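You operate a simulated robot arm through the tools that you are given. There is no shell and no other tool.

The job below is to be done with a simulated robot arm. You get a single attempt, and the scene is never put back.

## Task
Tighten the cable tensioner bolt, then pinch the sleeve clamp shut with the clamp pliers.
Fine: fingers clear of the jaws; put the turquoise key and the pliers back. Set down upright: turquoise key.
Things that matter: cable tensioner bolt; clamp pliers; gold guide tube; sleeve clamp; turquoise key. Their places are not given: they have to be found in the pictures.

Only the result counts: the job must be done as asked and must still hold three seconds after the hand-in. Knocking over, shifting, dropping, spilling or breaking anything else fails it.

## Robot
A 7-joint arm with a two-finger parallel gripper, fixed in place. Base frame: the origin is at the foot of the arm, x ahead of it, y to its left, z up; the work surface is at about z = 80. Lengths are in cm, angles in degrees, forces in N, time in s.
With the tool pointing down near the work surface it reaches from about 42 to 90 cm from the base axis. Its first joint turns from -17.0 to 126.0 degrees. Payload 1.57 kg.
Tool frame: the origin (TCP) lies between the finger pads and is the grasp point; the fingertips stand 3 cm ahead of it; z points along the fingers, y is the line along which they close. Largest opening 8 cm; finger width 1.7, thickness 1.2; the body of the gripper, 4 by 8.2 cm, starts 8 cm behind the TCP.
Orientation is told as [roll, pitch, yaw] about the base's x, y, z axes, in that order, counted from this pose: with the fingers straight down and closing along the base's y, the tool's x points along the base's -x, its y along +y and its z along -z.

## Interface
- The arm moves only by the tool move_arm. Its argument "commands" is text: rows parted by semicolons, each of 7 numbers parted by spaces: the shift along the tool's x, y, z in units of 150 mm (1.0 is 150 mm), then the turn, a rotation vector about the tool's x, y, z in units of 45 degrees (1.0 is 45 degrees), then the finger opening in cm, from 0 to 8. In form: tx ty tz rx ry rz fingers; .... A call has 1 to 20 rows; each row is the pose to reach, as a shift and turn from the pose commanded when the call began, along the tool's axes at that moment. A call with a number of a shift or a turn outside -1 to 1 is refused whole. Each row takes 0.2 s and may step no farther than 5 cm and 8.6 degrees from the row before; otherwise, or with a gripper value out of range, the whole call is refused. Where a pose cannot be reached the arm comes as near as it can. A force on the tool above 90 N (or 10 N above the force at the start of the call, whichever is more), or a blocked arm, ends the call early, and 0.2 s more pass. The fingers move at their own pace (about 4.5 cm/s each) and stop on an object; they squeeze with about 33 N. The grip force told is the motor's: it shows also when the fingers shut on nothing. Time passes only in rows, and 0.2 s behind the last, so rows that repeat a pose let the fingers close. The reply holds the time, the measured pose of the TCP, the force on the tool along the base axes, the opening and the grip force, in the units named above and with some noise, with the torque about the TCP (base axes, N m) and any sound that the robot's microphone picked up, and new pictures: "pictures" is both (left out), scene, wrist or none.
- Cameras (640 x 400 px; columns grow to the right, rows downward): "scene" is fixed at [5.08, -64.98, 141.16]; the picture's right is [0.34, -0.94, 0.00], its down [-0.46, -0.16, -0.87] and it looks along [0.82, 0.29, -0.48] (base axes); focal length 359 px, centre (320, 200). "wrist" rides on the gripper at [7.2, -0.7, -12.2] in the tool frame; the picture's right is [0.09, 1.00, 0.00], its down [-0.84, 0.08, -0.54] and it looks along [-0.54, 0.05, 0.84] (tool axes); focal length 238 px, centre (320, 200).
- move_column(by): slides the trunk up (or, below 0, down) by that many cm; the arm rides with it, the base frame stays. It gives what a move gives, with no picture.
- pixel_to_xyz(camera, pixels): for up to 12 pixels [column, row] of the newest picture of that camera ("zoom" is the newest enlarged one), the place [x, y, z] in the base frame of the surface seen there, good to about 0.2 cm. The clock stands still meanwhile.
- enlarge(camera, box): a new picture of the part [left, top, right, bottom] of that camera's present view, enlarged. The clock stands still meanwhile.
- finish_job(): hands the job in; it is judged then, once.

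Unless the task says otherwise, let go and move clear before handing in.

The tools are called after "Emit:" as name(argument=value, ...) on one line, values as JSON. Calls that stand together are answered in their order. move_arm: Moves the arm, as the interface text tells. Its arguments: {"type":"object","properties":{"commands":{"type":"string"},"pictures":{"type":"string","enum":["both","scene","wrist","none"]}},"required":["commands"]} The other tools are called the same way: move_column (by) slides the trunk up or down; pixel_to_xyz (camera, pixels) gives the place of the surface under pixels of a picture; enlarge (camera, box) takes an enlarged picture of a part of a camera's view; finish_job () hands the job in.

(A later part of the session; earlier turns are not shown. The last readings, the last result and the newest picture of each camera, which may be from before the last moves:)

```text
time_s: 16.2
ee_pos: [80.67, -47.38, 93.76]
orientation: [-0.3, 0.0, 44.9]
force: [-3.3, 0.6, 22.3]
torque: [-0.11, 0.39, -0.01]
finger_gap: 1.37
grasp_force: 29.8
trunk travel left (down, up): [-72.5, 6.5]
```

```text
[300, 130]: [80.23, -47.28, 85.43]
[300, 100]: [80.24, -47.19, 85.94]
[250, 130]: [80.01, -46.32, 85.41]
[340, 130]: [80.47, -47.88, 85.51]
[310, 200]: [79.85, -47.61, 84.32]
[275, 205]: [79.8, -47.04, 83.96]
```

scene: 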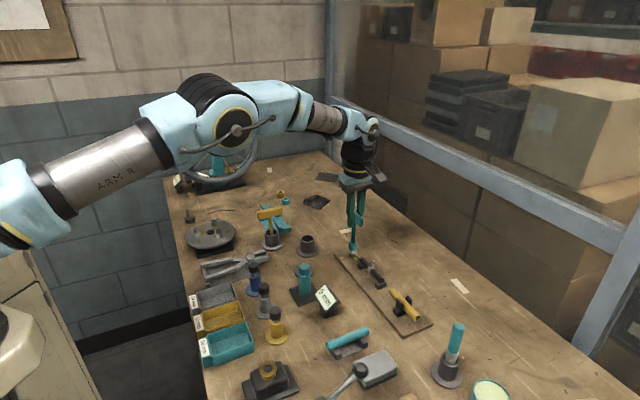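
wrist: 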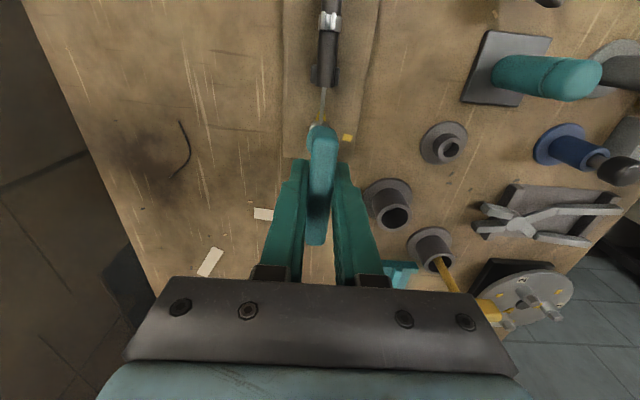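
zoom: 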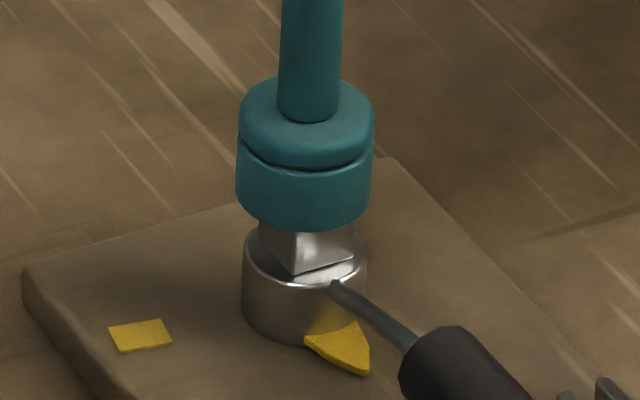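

The contact torque and the picture both suggest the key needs ~0.1 cm toward −y, and camera geometry puts the head at ~47° versus the key's 44.9°. I'll back off, correct both, and lower again.

Emit:
move_arm(commands="0 0 -0.05 0 0 0 0; 0.004 -0.007 -0.05 0 0 -0.05 0; 0.004 -0.007 -0.02 0 0 -0.05 0; 0.004 -0.007 0 0 0 -0.05 0; 0.004 -0.007 0 0 0 -0.05 0", pictures="scene")

Emit:
enlarge(camera="scene", box=[342, 235, 366, 262])

```text
time_s: 17.4
ee_pos: [80.76, -47.46, 93.71]
orientation: [-0.4, -0.1, 47.0]
force: [-2.3, 2.7, 23.0]
torque: [0.06, 0.16, 0.01]
finger_gap: 1.35
grasp_force: 30.3
trunk travel left (down, up): [-72.5, 6.5]
```

scene: 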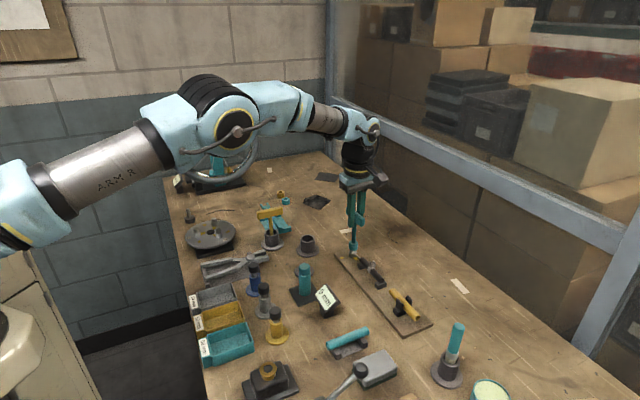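

```text
14.81 times, centred on (354, 248) of scene
```

zoom: 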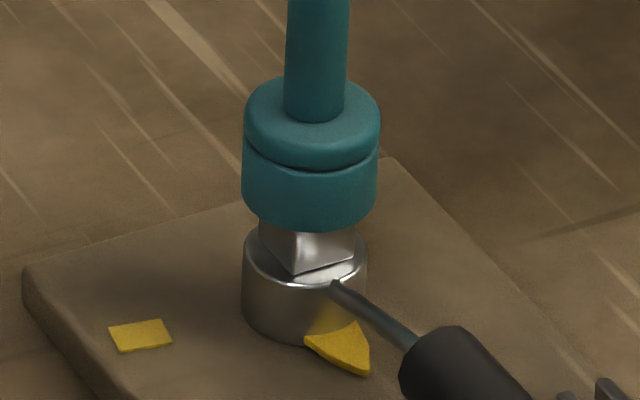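

The socket now looks centred left–right but still rests on top of the head. I'll look through the wrist camera to check the error along the board axis.

Emit:
move_arm(commands="0 0 -0.03 0 0 0 0; 0 0 -0.03 0 0 0 0", pictures="wrist")

Emit:
enlarge(camera="wrist", box=[300, 105, 345, 145])

Emit:
enlarge(camera="scene", box=[340, 200, 370, 265])

```text
time_s: 18.0
ee_pos: [80.76, -47.36, 93.74]
orientation: [-0.1, 0.0, 47.1]
force: [1.5, -0.5, 1.4]
torque: [0.01, 0.13, 0.02]
finger_gap: 1.35
grasp_force: 30.3
trunk travel left (down, up): [-72.5, 6.5]
```

wrist: 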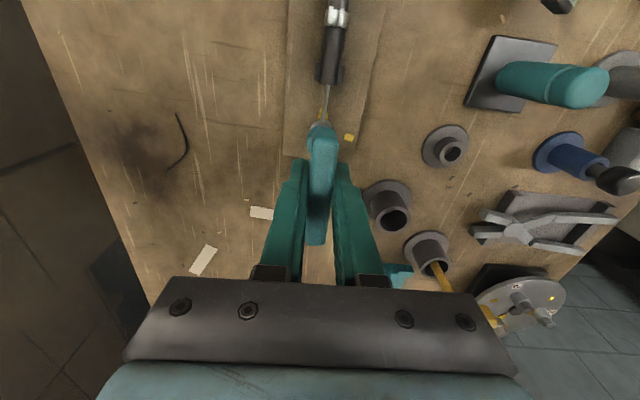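

```text
10.00 times, centred on (322, 125) of wrist
```

zoom: 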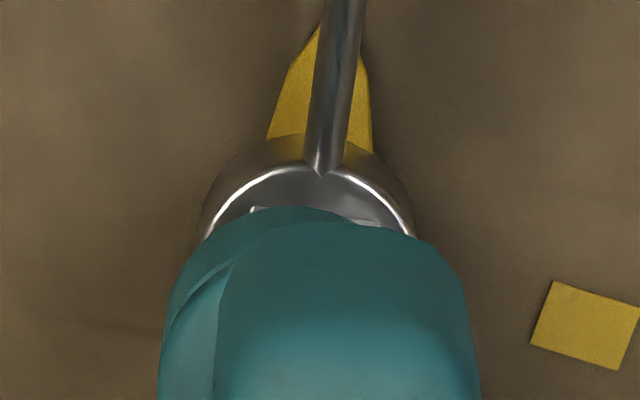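

```text
6.15 times, centred on (355, 232) of scene
```

zoom: 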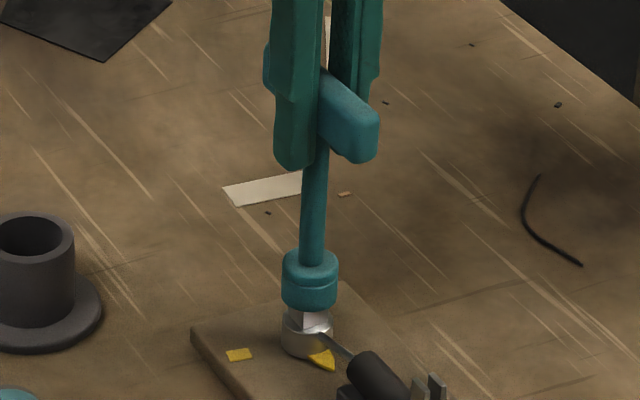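

The key stem seems to lean slightly in the grip; I'll zoom to measure its tilt and re-check before proceeding.

Emit:
enlarge(camera="scene", box=[339, 212, 371, 252])

Emit:
pixel_to_xyz(camera="scene", pixels=[[355, 226], [355, 230], [354, 234], [354, 238], [353, 243], [353, 247]])

```text
10.00 times, centred on (355, 232) of scene
```

zoom: 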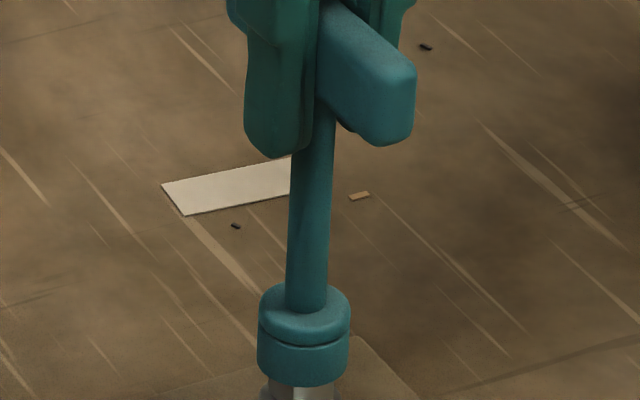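

```text
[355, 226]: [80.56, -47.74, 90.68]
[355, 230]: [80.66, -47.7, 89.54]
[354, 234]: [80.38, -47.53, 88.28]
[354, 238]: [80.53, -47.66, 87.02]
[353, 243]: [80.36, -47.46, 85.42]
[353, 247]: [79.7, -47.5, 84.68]
```

The key hangs vertical; comparing stem and bolt with the same camera gives the key ~0.24 cm too far in depth (+x). I'll lift a little, shift (−0.235,−0.06), and lower again gently.

Emit:
move_arm(commands="0 0 -0.03 0 0 0 0; 0.0136 0.0087 -0.03 0 0 0 0; 0.0136 0.0087 -0.01 0 0 0 0; 0.0136 0.0087 0.01 0 0 0 0; 0.0136 0.0087 0.02 0 0 0 0; 0.0136 0.0087 0.02 0 0 0 0", pictures="wrist")

Emit:
enlarge(camera="wrist", box=[300, 105, 345, 145])

Emit:
enlarge(camera="scene", box=[342, 235, 366, 262])

```text
time_s: 19.4
ee_pos: [80.53, -47.38, 93.5]
orientation: [0.0, 0.0, 47.1]
force: [-1.9, -1.7, -0.4]
torque: [-0.07, 0.11, 0.0]
finger_gap: 1.37
grasp_force: 30.1
trunk travel left (down, up): [-72.5, 6.5]
```

wrist: 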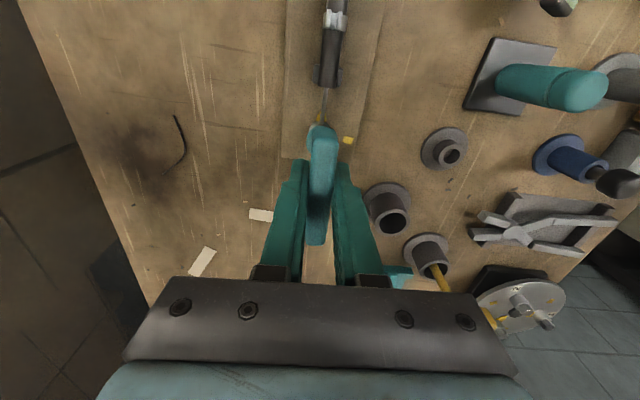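

```text
10.00 times, centred on (322, 125) of wrist
```

zoom: 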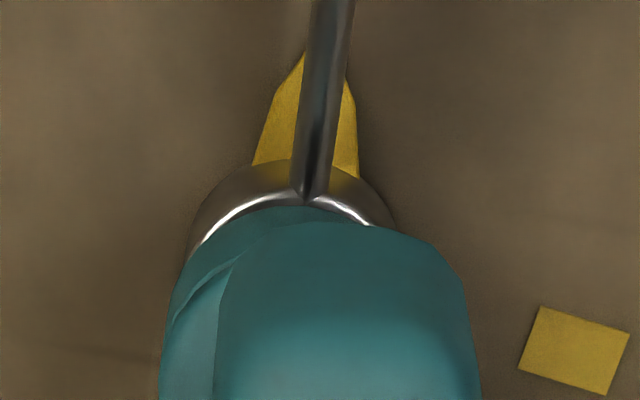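

```text
14.81 times, centred on (354, 248) of scene
```

zoom: 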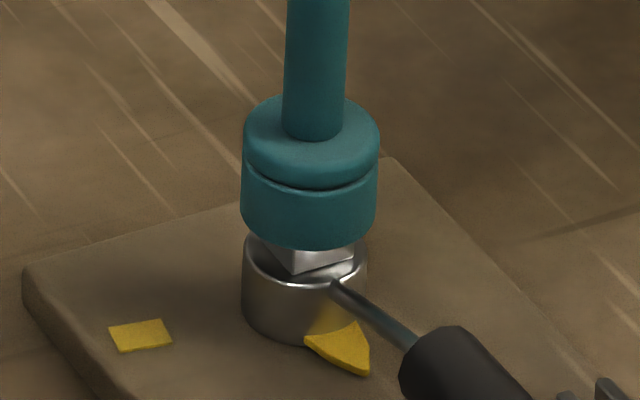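

It has dropped past the earlier contact height (93.5, no resistance), so the socket is sliding onto the head. I'll continue down gently.

Emit:
move_arm(commands="0 0 0.015 0 0 0 0; 0 0 0.03 0 0 0 0; 0 0 0.045 0 0 0 0; 0 0 0.06 0 0 0 0; 0 0 0.06 0 0 0 0", pictures="scene")

Emit:
enlarge(camera="scene", box=[342, 235, 366, 262])

```text
time_s: 20.6
ee_pos: [80.54, -47.5, 92.62]
orientation: [-0.1, -0.1, 47.1]
force: [-0.6, -1.6, 0.8]
torque: [-0.13, 0.07, 0.02]
finger_gap: 1.35
grasp_force: 30.1
trunk travel left (down, up): [-72.5, 6.5]
```

scene: 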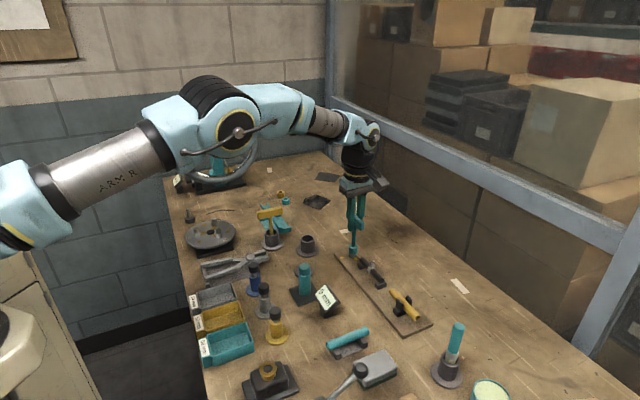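

```text
14.81 times, centred on (354, 248) of scene
```

zoom: 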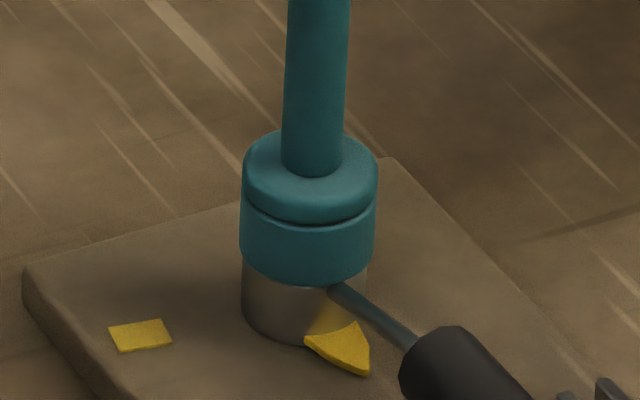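

The socket is fully over the head (z=92.62, negligible force). I'll begin turning clockwise, ~22° first, and check that the pointer follows.

Emit:
move_arm(commands="0 0 0 0 0 0.1 0; 0 0 0 0 0 0.2 0; 0 0 0 0 0 0.3 0; 0 0 0 0 0 0.4 0; 0 0 0 0 0 0.5 0; 0 0 0 0 0 0.5 0", pictures="scene")

Emit:
enlarge(camera="scene", box=[335, 200, 375, 265])

```text
time_s: 22.0
ee_pos: [80.55, -47.52, 92.73]
orientation: [0.0, 0.0, 24.6]
force: [-5.2, 0.2, 1.3]
torque: [0.0, 0.53, 0.0]
finger_gap: 1.4
grasp_force: 30.0
trunk travel left (down, up): [-72.5, 6.5]
```

scene: 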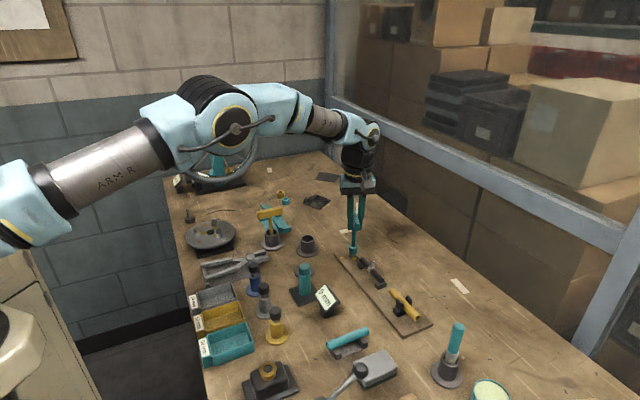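

```text
6.15 times, centred on (355, 232) of scene
```

zoom: 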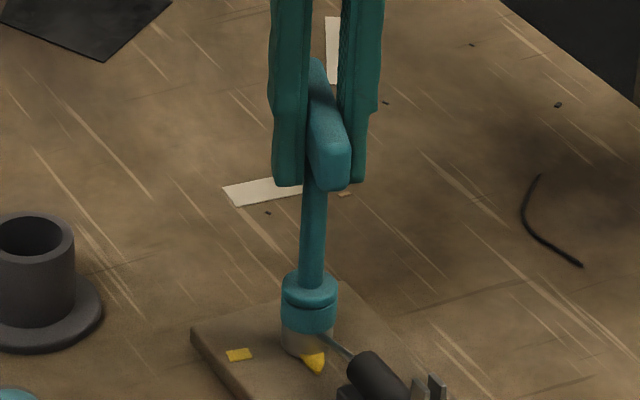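

The pointer follows the key (now ~(314,362) in zoom). A small side force (−5 N in x) shows the stem is slightly off the TCP axis, so I'll compensate while turning another ~29°.

Emit:
move_arm(commands="0.003 0.002 0 0 0 0.1 0; 0.0035 0.004 0 0 0 0.22 0; 0.004 0.006 0 0 0 0.34 0; 0.0045 0.008 0 0 0 0.46 0; 0.0045 0.0094 0 0 0 0.58 0; 0.0045 0.0094 0 0 0 0.65 0; 0.0045 0.0094 0 0 0 0.65 0", pictures="scene")

Emit:
enlarge(camera="scene", box=[335, 200, 375, 265])

```text
time_s: 23.6
ee_pos: [80.36, -47.29, 92.71]
orientation: [0.0, -0.2, -4.6]
force: [2.9, 1.0, 7.7]
torque: [0.13, -0.26, 0.0]
finger_gap: 1.36
grasp_force: 30.3
trunk travel left (down, up): [-72.5, 6.5]
```

scene: 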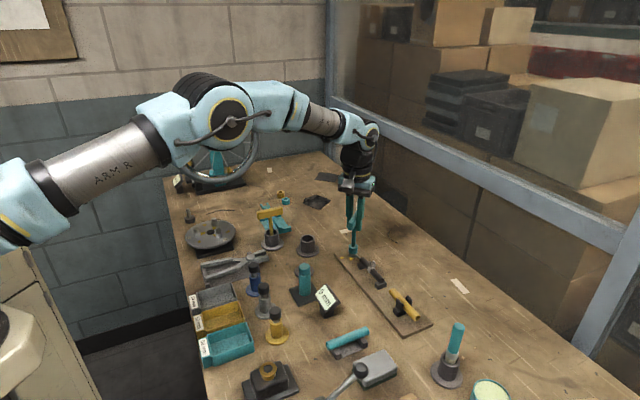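

```text
6.15 times, centred on (355, 232) of scene
```

zoom: 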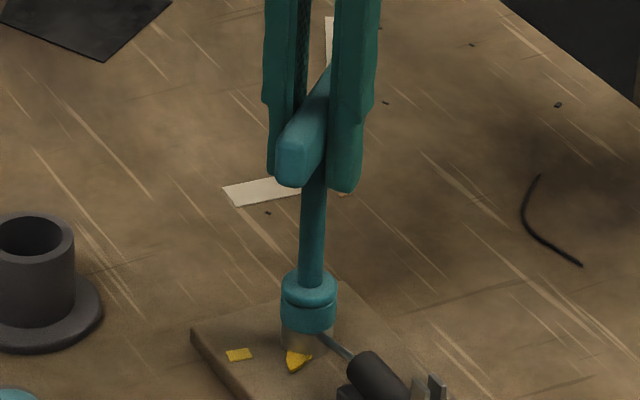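

The pointer is about halfway (zoom (298,360)). I'll continue ~27° more clockwise with small compensation and a 1 mm lift to relieve the vertical load.

Emit:
move_arm(commands="-0.002 0.002 -0.005 0 0 0.12 0; -0.003 0.004 -0.005 0 0 0.24 0; -0.004 0.006 -0.005 0 0 0.36 0; -0.005 0.0075 -0.005 0 0 0.48 0; -0.005 0.0085 -0.005 0 0 0.6 0; -0.005 0.0085 -0.005 0 0 0.6 0", pictures="scene")

Emit:
enlarge(camera="scene", box=[335, 200, 375, 265])

```text
time_s: 25.0
ee_pos: [80.54, -47.25, 92.87]
orientation: [0.0, 0.1, -31.6]
force: [-0.1, -1.9, -2.3]
torque: [-0.19, 0.0, -0.01]
finger_gap: 1.36
grasp_force: 30.1
trunk travel left (down, up): [-72.5, 6.5]
```

scene: 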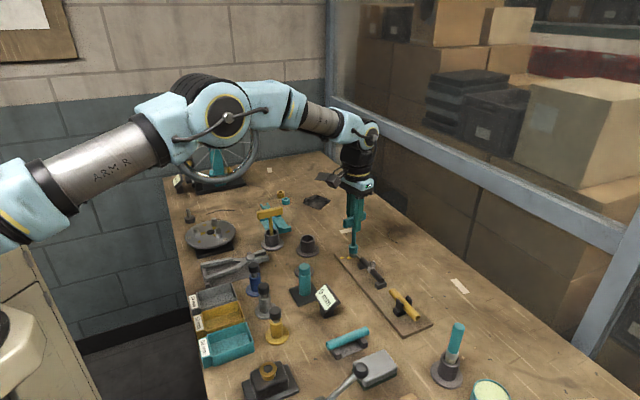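

```text
6.15 times, centred on (355, 232) of scene
```

zoom: 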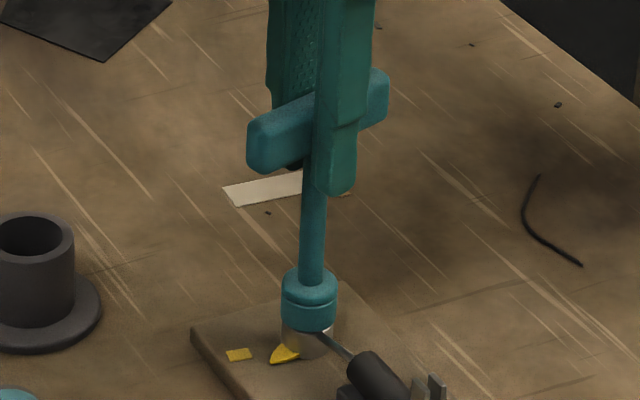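

The pointer is at about 146°, with the mark at ~123°. I'll turn another ~17° and then compare closely.

Emit:
move_arm(commands="-0.001 0.001 0 0 0 0.1 0; -0.0015 0.002 0 0 0 0.2 0; -0.002 0.003 0 0 0 0.3 0; -0.002 0.0034 0 0 0 0.38 0; -0.002 0.0034 0 0 0 0.38 0", pictures="both")

Emit:
enlarge(camera="scene", box=[335, 240, 365, 265])

Emit:
enlarge(camera="wrist", box=[290, 90, 350, 150])

```text
time_s: 26.2
ee_pos: [80.5, -47.13, 92.82]
orientation: [0.0, 0.0, -48.7]
force: [-6.6, 2.3, 0.1]
torque: [0.2, 0.58, -0.01]
finger_gap: 1.36
grasp_force: 30.2
trunk travel left (down, up): [-72.5, 6.5]
```

scene: 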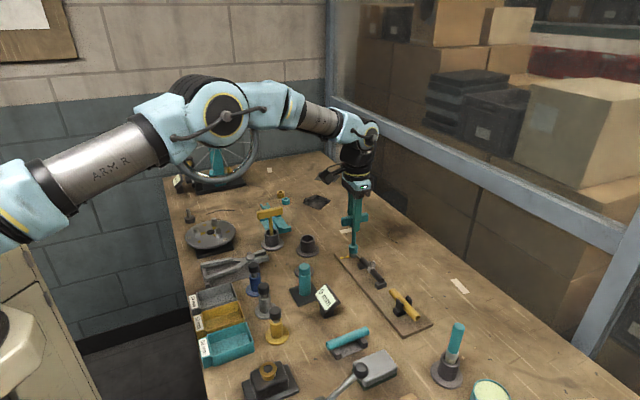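
wrist: 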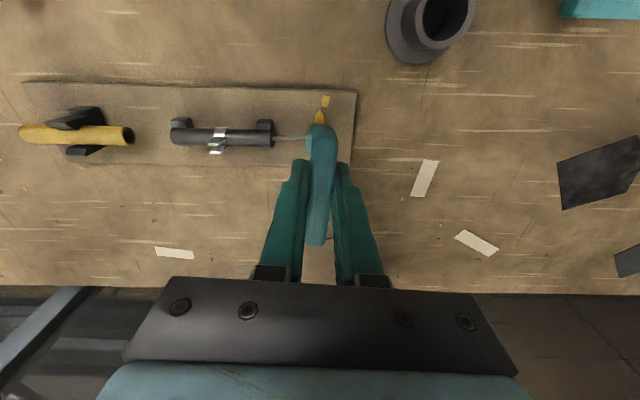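

```text
16.00 times, centred on (350, 252) of scene
```

zoom: 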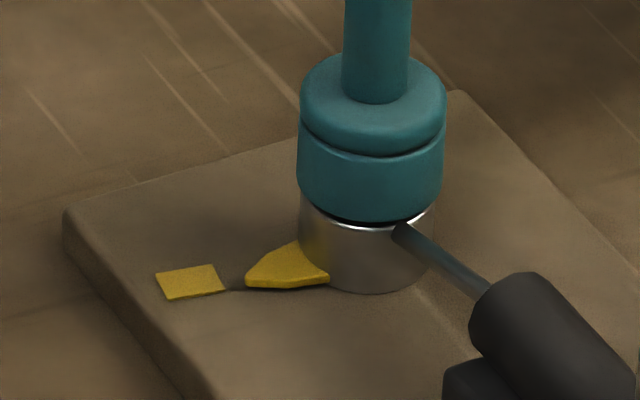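

```text
6.67 times, centred on (320, 120) of wrist
```

zoom: 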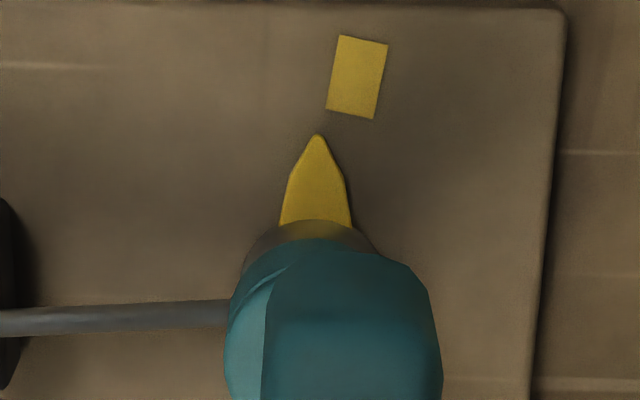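

The wrist view shows the pointer tip at zoom (317,136) and the mark at (357,77), so roughly 9–10° remain. I'll relieve the side force and turn 8° more.

Emit:
move_arm(commands="0.004 -0.002 0 0 0 0.06 0; 0.005 -0.003 0 0 0 0.12 0; 0.005 -0.003 0 0 0 0.18 0; 0.005 -0.003 0 0 0 0.18 0", pictures="both")

Emit:
enlarge(camera="scene", box=[335, 240, 365, 265])

Emit:
enlarge(camera="wrist", box=[290, 90, 350, 150])

```text
time_s: 27.2
ee_pos: [80.51, -47.17, 92.87]
orientation: [0.0, 0.0, -56.8]
force: [-3.3, 4.6, 0.5]
torque: [0.36, 0.18, 0.02]
finger_gap: 1.34
grasp_force: 30.4
trunk travel left (down, up): [-72.5, 6.5]
```

scene: 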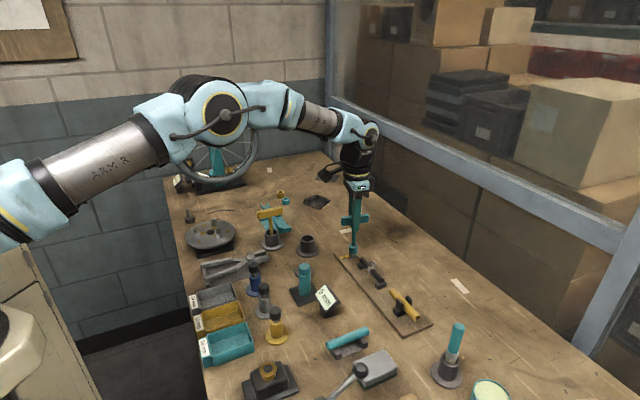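
wrist: 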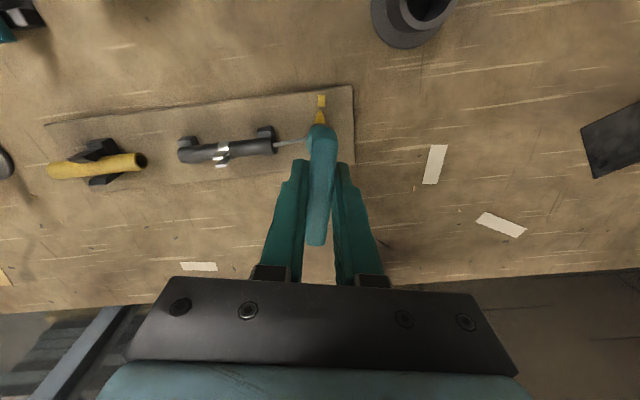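

```text
16.00 times, centred on (350, 252) of scene
```

zoom: 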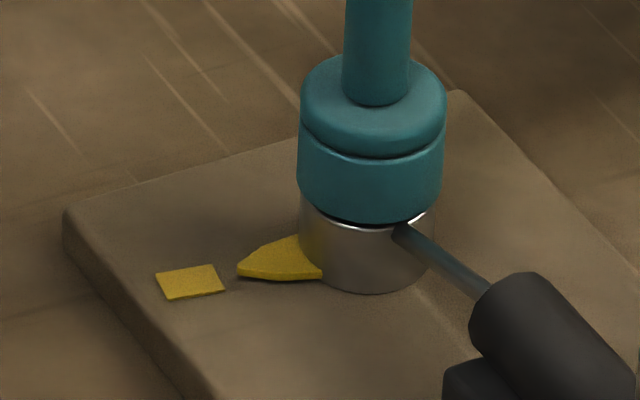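

```text
6.67 times, centred on (320, 120) of wrist
```

zoom: 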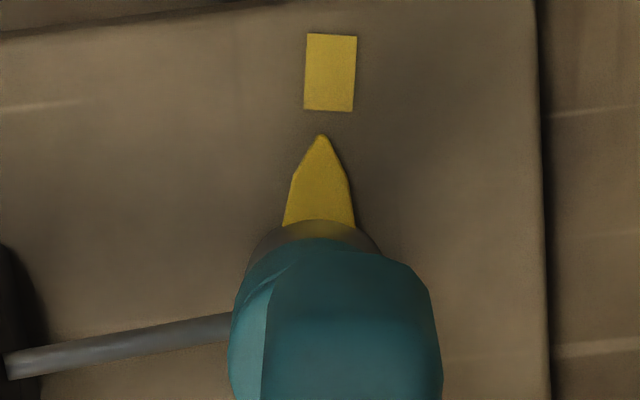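

The pointer is now almost collinear with the mark (tip (321,136), mark centre (330,72)); about 2° remain. I'll add 2.5°.

Emit:
move_arm(commands="0.002 -0.003 0 0 0 0.03 0; 0.002 -0.004 0 0 0 0.055 0; 0.002 -0.004 0 0 0 0.055 0", pictures="both")

Emit:
enlarge(camera="scene", box=[335, 240, 365, 265])

Emit:
enlarge(camera="wrist", box=[290, 90, 350, 150])

```text
time_s: 28.0
ee_pos: [80.4, -47.14, 92.8]
orientation: [0.0, -0.1, -59.3]
force: [6.1, 0.0, -3.6]
torque: [-0.05, -0.37, 0.24]
finger_gap: 1.35
grasp_force: 29.8
trunk travel left (down, up): [-72.5, 6.5]
```

scene: 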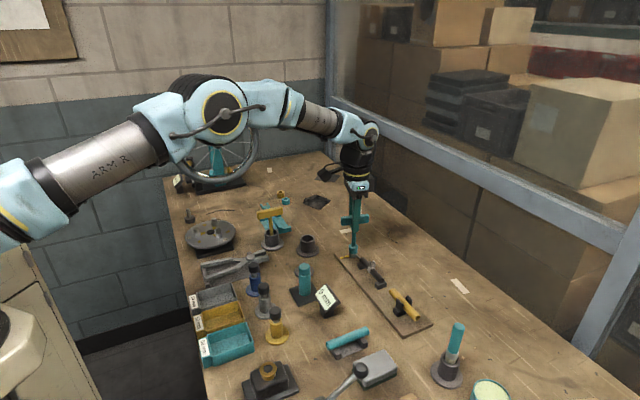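
wrist: 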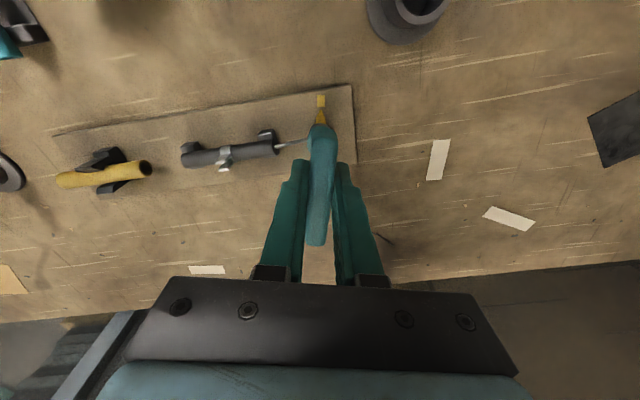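

```text
16.00 times, centred on (350, 252) of scene
```

zoom: 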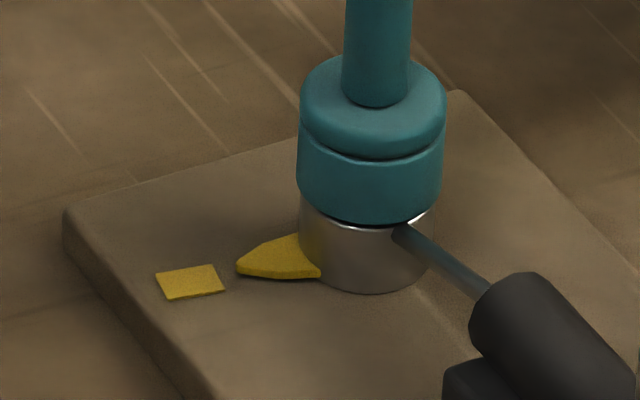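

```text
6.67 times, centred on (320, 120) of wrist
```

zoom: 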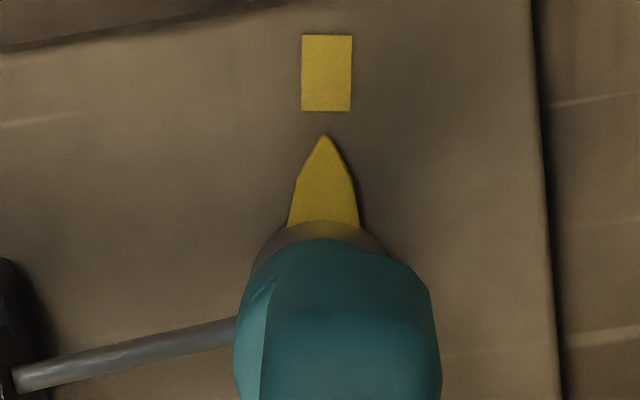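

A twisting torque of 0.24 Nm appeared and the pointer aligns with the mark ((323,136) vs (327,72)), suggesting the bolt is getting tight. I'll try 2° more to see whether it's at its stop.

Emit:
move_arm(commands="-0.001 0.002 0 0 0 0.02 0; -0.001 0.002 0 0 0 0.045 0; -0.001 0.002 0 0 0 0.045 0; -0.001 0.002 0 0 0 0.045 0", pictures="both")

Emit:
enlarge(camera="scene", box=[335, 240, 365, 265])

Emit:
enlarge(camera="wrist", box=[290, 90, 350, 150])

```text
time_s: 29.0
ee_pos: [80.42, -47.21, 92.78]
orientation: [0.0, -0.1, -61.2]
force: [2.3, 1.7, 4.5]
torque: [-0.03, -0.15, 0.57]
finger_gap: 1.4
grasp_force: 30.6
trunk travel left (down, up): [-72.5, 6.5]
```

scene: 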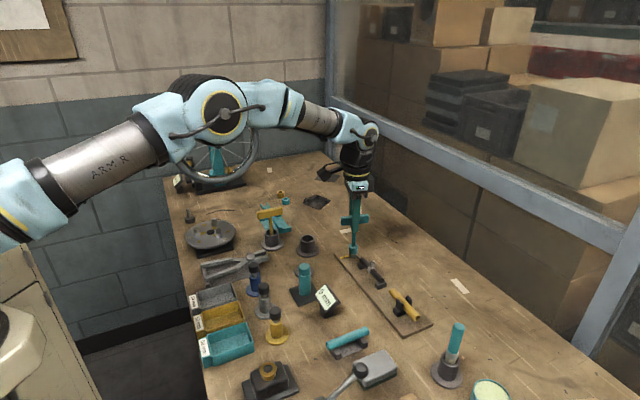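
wrist: 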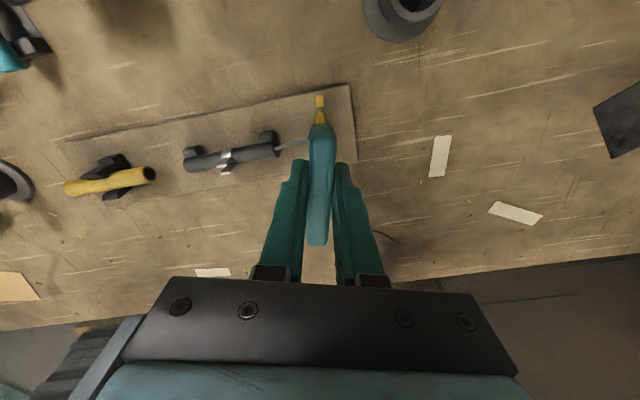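

```text
16.00 times, centred on (350, 252) of scene
```

zoom: 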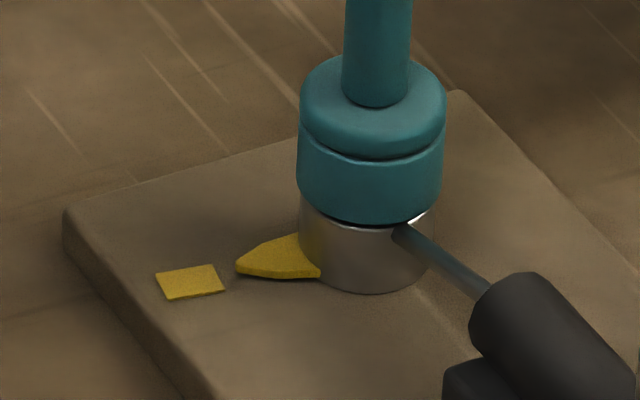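

```text
6.67 times, centred on (320, 120) of wrist
```

zoom: 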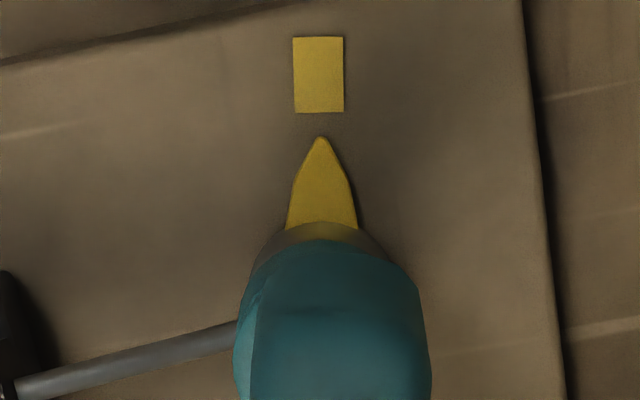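

Torque rose to 0.57 Nm while the pointer stayed on the mark (scene tip unchanged at (236,268)), so the bolt is at its stop and tight. I'll relax the twist slightly and lift the key straight off.

Emit:
move_arm(commands="0 0 0 0 0 -0.03 0; 0 0 0 0 0 -0.055 0; 0 0 -0.03 0 0 -0.055 0; 0 0 -0.08 0 0 -0.055 0; 0 0 -0.14 0 0 -0.055 0; 0 0 -0.25 0 0 -0.055 0; 0 0 -0.45 0 0 -0.055 0; 0 0 -0.7 0 0 -0.055 0; 0 0 -0.7 0 0 -0.055 0", pictures="both")

Emit:
enlarge(camera="scene", box=[335, 235, 375, 265])

Emit:
enlarge(camera="scene", box=[320, 160, 390, 260])

```text
time_s: 31.0
ee_pos: [80.35, -47.12, 103.44]
orientation: [0.0, 0.0, -58.9]
force: [-0.4, 0.3, -0.5]
torque: [-0.01, 0.05, 0.03]
finger_gap: 1.39
grasp_force: 30.0
trunk travel left (down, up): [-72.5, 6.5]
```

scene: 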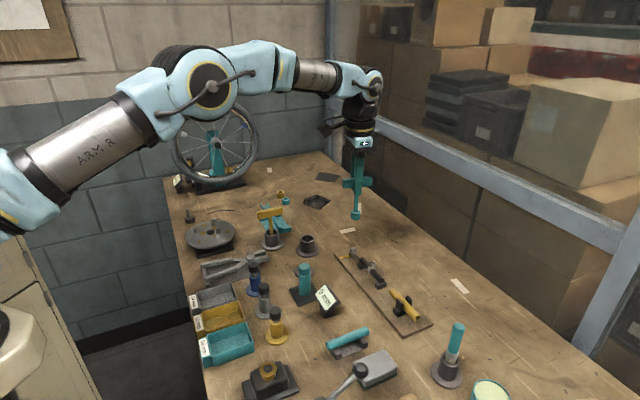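
wrist: 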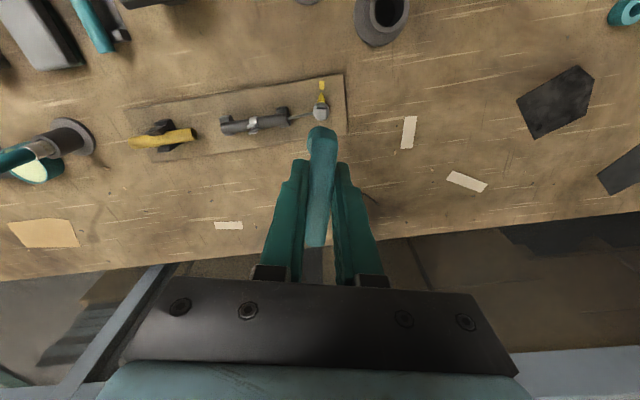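

```text
13.33 times, centred on (355, 250) of scene
```

zoom: 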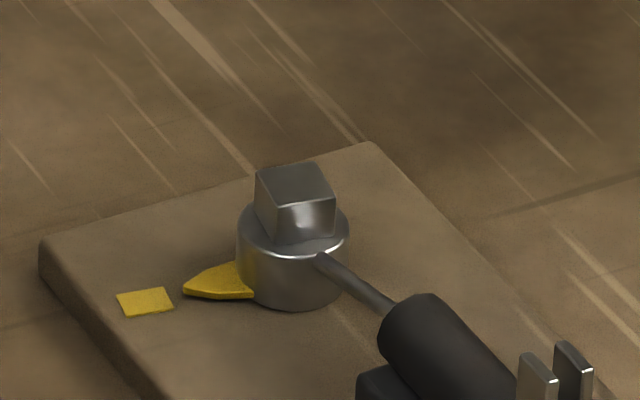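

```text
4.00 times, centred on (355, 210) of scene
```

zoom: 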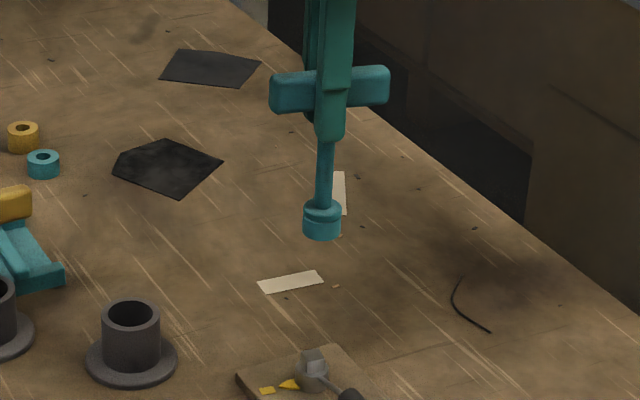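

The key is off. I'll check the pointer-to-mark alignment from the wrist view.

Emit:
enlarge(camera="wrist", box=[300, 75, 345, 125])

Emit:
enlarge(camera="scene", box=[335, 240, 365, 265])

```text
8.00 times, centred on (322, 100) of wrist
```

zoom: 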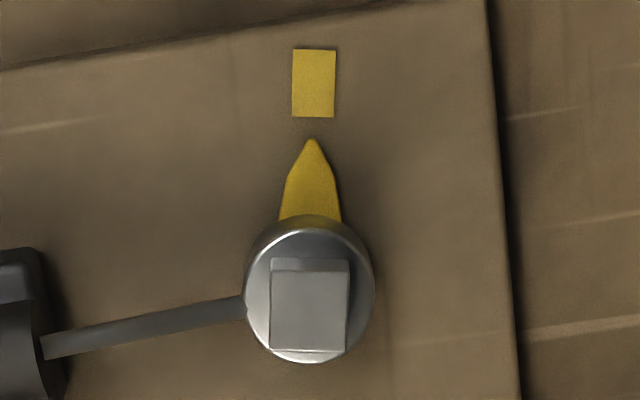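

```text
16.00 times, centred on (350, 252) of scene
```

zoom: 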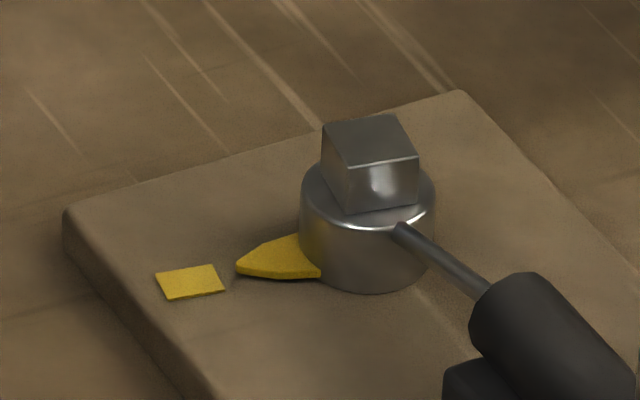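

The pointer (312,140) points straight at the mark (313,85): the bolt is tightened. Now I'll carry the key back above its holder at (80,-34.5), yaw −43°.

Emit:
move_arm(commands="0.15 0.08 0 0 0 -0.06 0; 0.3 0.165 0 0 0 -0.14 0; 0.45 0.25 0 0 0 -0.22 0; 0.6 0.33 0 0 0 -0.3 0; 0.7376 0.4089 0 0 0 -0.353 0; 0.7376 0.4089 0 0 0 -0.353 0", pictures="both")

Emit:
enlarge(camera="scene", box=[270, 150, 350, 265])

Emit:
enlarge(camera="wrist", box=[270, 60, 370, 160])

```text
time_s: 32.4
ee_pos: [79.86, -34.65, 103.31]
orientation: [0.0, -0.1, -43.0]
force: [0.5, 0.1, -0.8]
torque: [0.01, 0.02, 0.02]
finger_gap: 1.35
grasp_force: 29.7
trunk travel left (down, up): [-72.5, 6.5]
```

scene: 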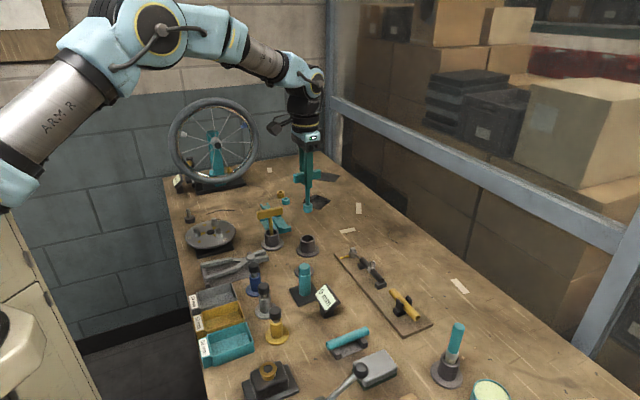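
wrist: 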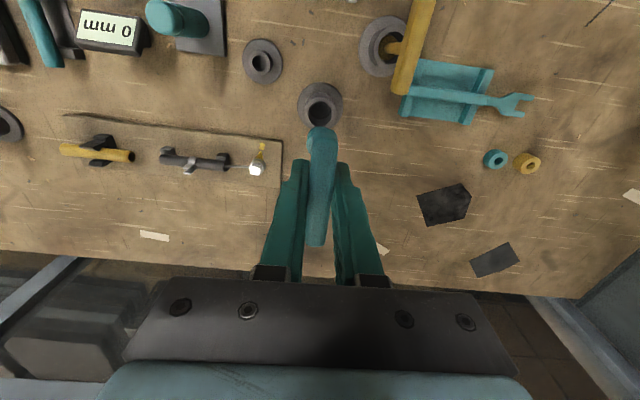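

```text
3.48 times, centred on (310, 208) of scene
```

zoom: 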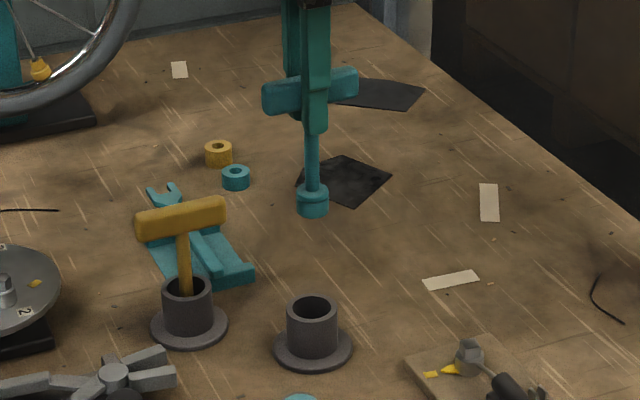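

```text
4.00 times, centred on (320, 110) of wrist
```

zoom: 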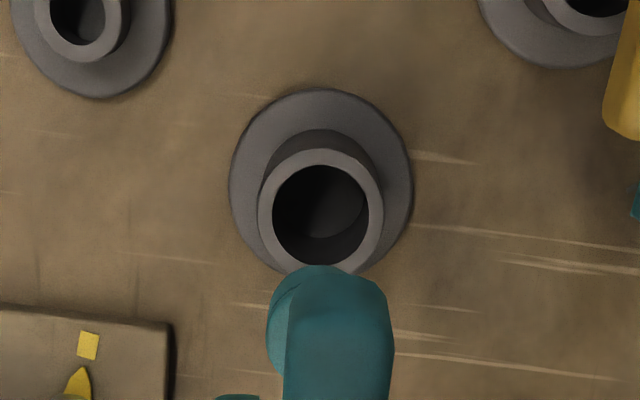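

The hole (≈3.1 cm wide, wrist zoom (321,215)) lines up with the 2 cm socket. I'll lower the key to just above its seat.

Emit:
move_arm(commands="0 0 0.25 0 0 0 0; 0 0 0.5 0 0 0 0; 0 0 0.65 0 0 0 0; 0 0 0.75 0 0 0 0; 0 0 0.8 0 0 0 0; 0 0 0.8 0 0 0 0", pictures="both")

Emit:
enlarge(camera="scene", box=[270, 180, 350, 265])

```text
time_s: 33.8
ee_pos: [80.04, -34.57, 91.32]
orientation: [-0.1, 0.0, -43.0]
force: [-3.2, -0.3, -1.1]
torque: [-0.09, 0.29, 0.02]
finger_gap: 1.36
grasp_force: 30.4
trunk travel left (down, up): [-72.5, 6.5]
```

scene: 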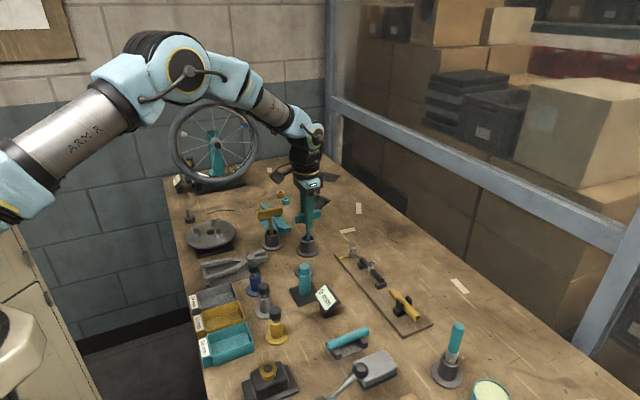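
wrist: 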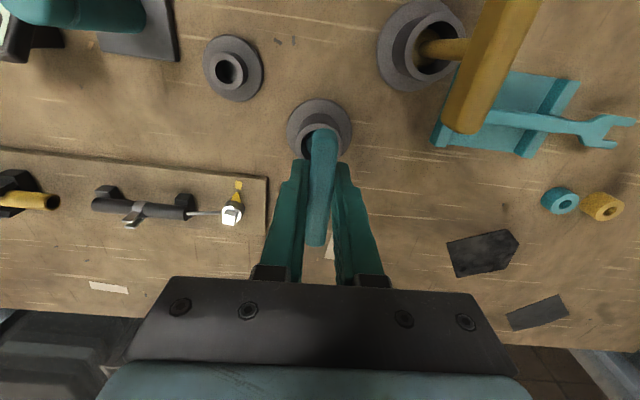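

```text
4.71 times, centred on (310, 222) of scene
```

zoom: 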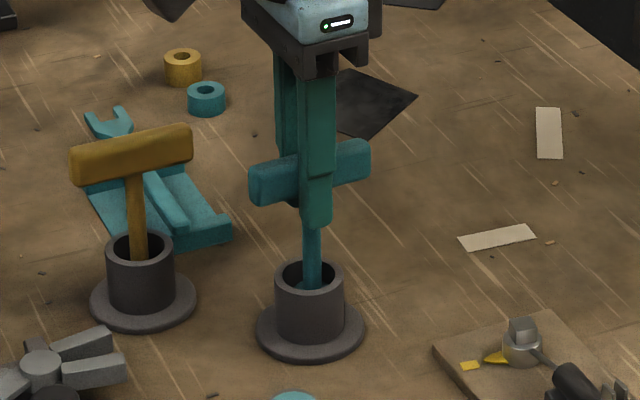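

Inside the holder with a slight side force (−3 N in x). I'll ease −0.1 cm in x and lower the remaining ~0.5 cm.

Emit:
move_arm(commands="0.005 -0.0045 0 0 0 0 0; 0.005 -0.0045 0.012 0 0 0 0; 0.005 -0.0045 0.025 0 0 0 0; 0.005 -0.0045 0.025 0 0 0 0", pictures="scene")

Emit:
enlarge(camera="scene", box=[270, 180, 350, 265])

```text
time_s: 34.8
ee_pos: [79.8, -34.44, 90.88]
orientation: [0.0, 0.0, -42.9]
force: [0.4, -0.1, -0.7]
torque: [0.0, -0.01, 0.0]
finger_gap: 1.35
grasp_force: 30.2
trunk travel left (down, up): [-72.5, 6.5]
```

scene: 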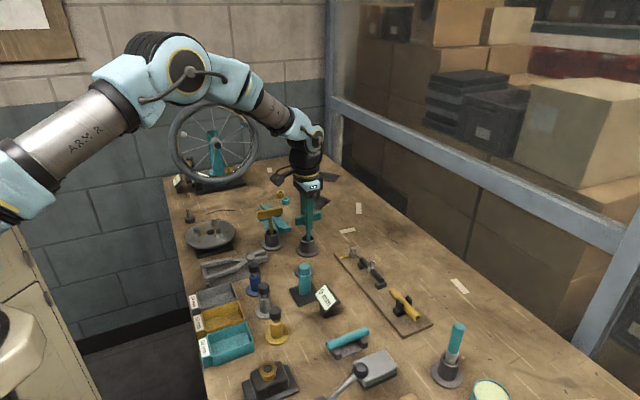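

```text
4.71 times, centred on (310, 222) of scene
```

zoom: 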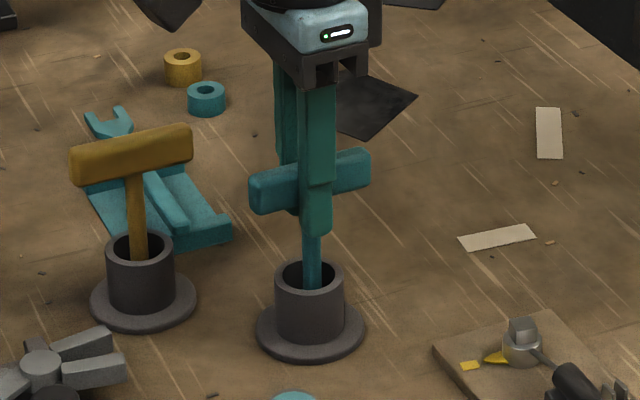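

Side force is gone at z=90.88. I'll lower a few more millimetres until the key touches bottom.

Emit:
move_arm(commands="0 0 0.007 0 0 0 0; 0 0 0.014 0 0 0 0; 0 0 0.014 0 0 0 0", pictures="none")

```text
time_s: 35.6
ee_pos: [79.87, -34.64, 90.77]
orientation: [0.0, -0.2, -42.9]
force: [-2.1, -0.6, 11.8]
torque: [0.01, 0.06, 0.02]
finger_gap: 1.38
grasp_force: 30.2
trunk travel left (down, up): [-72.5, 6.5]
```

Bottom contact is confirmed (11.8 N). I'll relax slightly and open the fingers.

Emit:
move_arm(commands="0 0 -0.012 0 0 0 0; 0 0 -0.012 0 0 0 1.6; 0 0 -0.012 0 0 0 2.2; 0 0 -0.012 0 0 0 3.5; 0 0 -0.012 0 0 0 5; 0 0 -0.012 0 0 0 5", pictures="both")

Emit:
enlarge(camera="scene", box=[270, 180, 350, 265])

```text
time_s: 37.0
ee_pos: [79.81, -34.58, 90.85]
orientation: [0.0, -0.1, -43.1]
force: [-0.2, 0.9, -0.6]
torque: [-0.01, -0.03, -0.02]
finger_gap: 5.01
grasp_force: 0.0
trunk travel left (down, up): [-72.5, 6.5]
```

scene: 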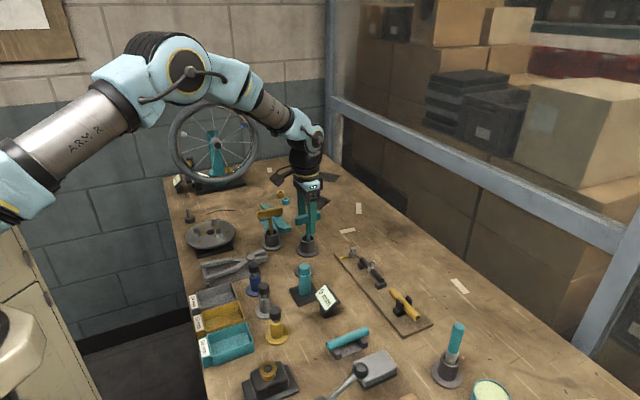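
wrist: 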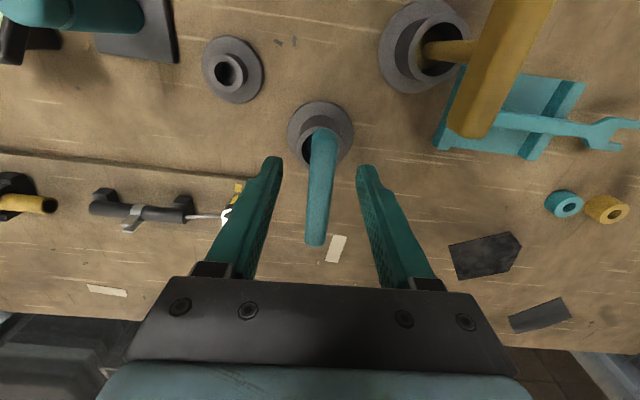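

```text
4.71 times, centred on (310, 222) of scene
```

zoom: 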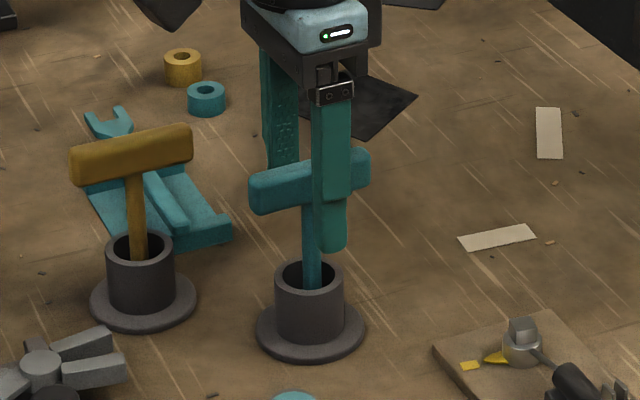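

The key stands upright in its holder. I'll rise clear and then move over the pliers.

Emit:
move_arm(commands="0 0 -0.1 0 0 0 6; 0 0 -0.3 0 0 0 7; 0 0 -0.6 0 0 0 8; 0 0 -0.9 0 0 0 8; 0.2 0 -0.95 0 0 0 8; 0.45 0.05 -0.95 0 0 0 8; 0.7 0.1 -0.95 0 0 0 8; 0.95 0.15 -0.95 0 0 0 8; 0.95 0.15 -0.95 0 0 0 8", pictures="both")

```text
time_s: 39.0
ee_pos: [71.1, -23.18, 105.31]
orientation: [0.0, -0.1, -43.0]
force: [0.7, 0.4, 0.7]
torque: [-0.02, 0.01, -0.02]
finger_gap: 8.02
grasp_force: 0.0
trunk travel left (down, up): [-72.5, 6.5]
```

scene: 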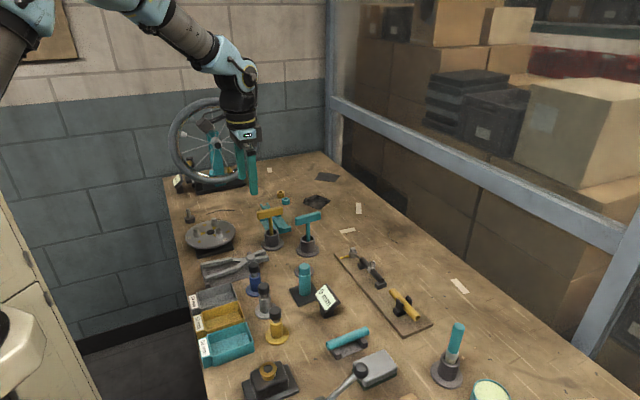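
wrist: 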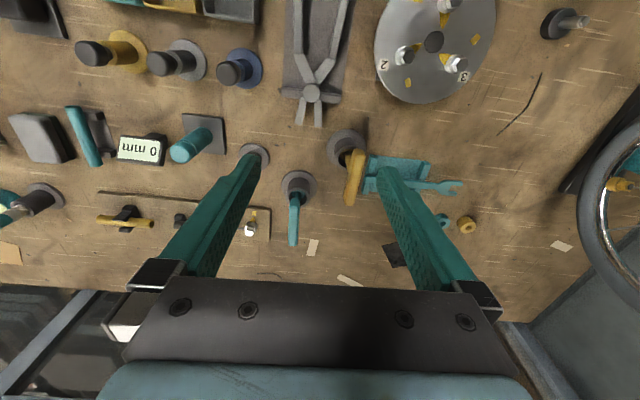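

The pliers are at the top of the view with the pivot at (312,92). I'll move further along tool +x to see them entirely.

Emit:
move_arm(commands="0.25 0 0 0 0 0 8; 0.5 0 0 0 0 0 8; 0.75 0 0 0 0 0 8; 0.95 0 0 0 0 0 8; 0.95 0 0 0 0 0 8", pictures="wrist")

Emit:
enlarge(camera="wrist", box=[220, 20, 420, 200])

```text
time_s: 40.2
ee_pos: [60.44, -13.43, 105.19]
orientation: [0.1, -0.1, -42.9]
force: [-0.2, -0.4, 1.3]
torque: [0.03, 0.03, 0.02]
finger_gap: 8.0
grasp_force: 0.1
trunk travel left (down, up): [-72.5, 6.5]
```

wrist: 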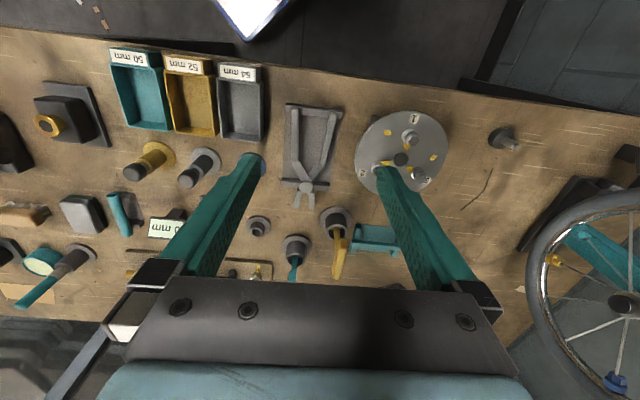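

```text
2.22 times, centred on (320, 110) of wrist
```

zoom: 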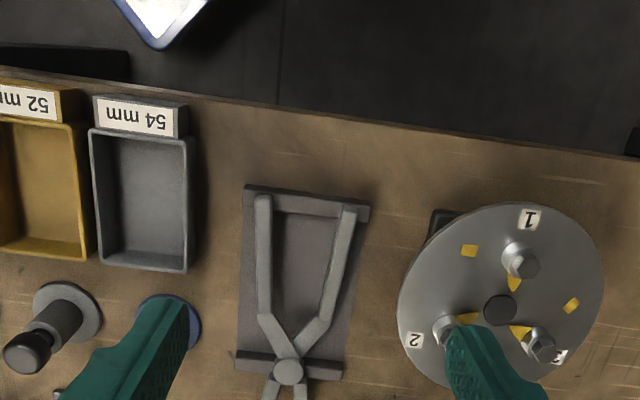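

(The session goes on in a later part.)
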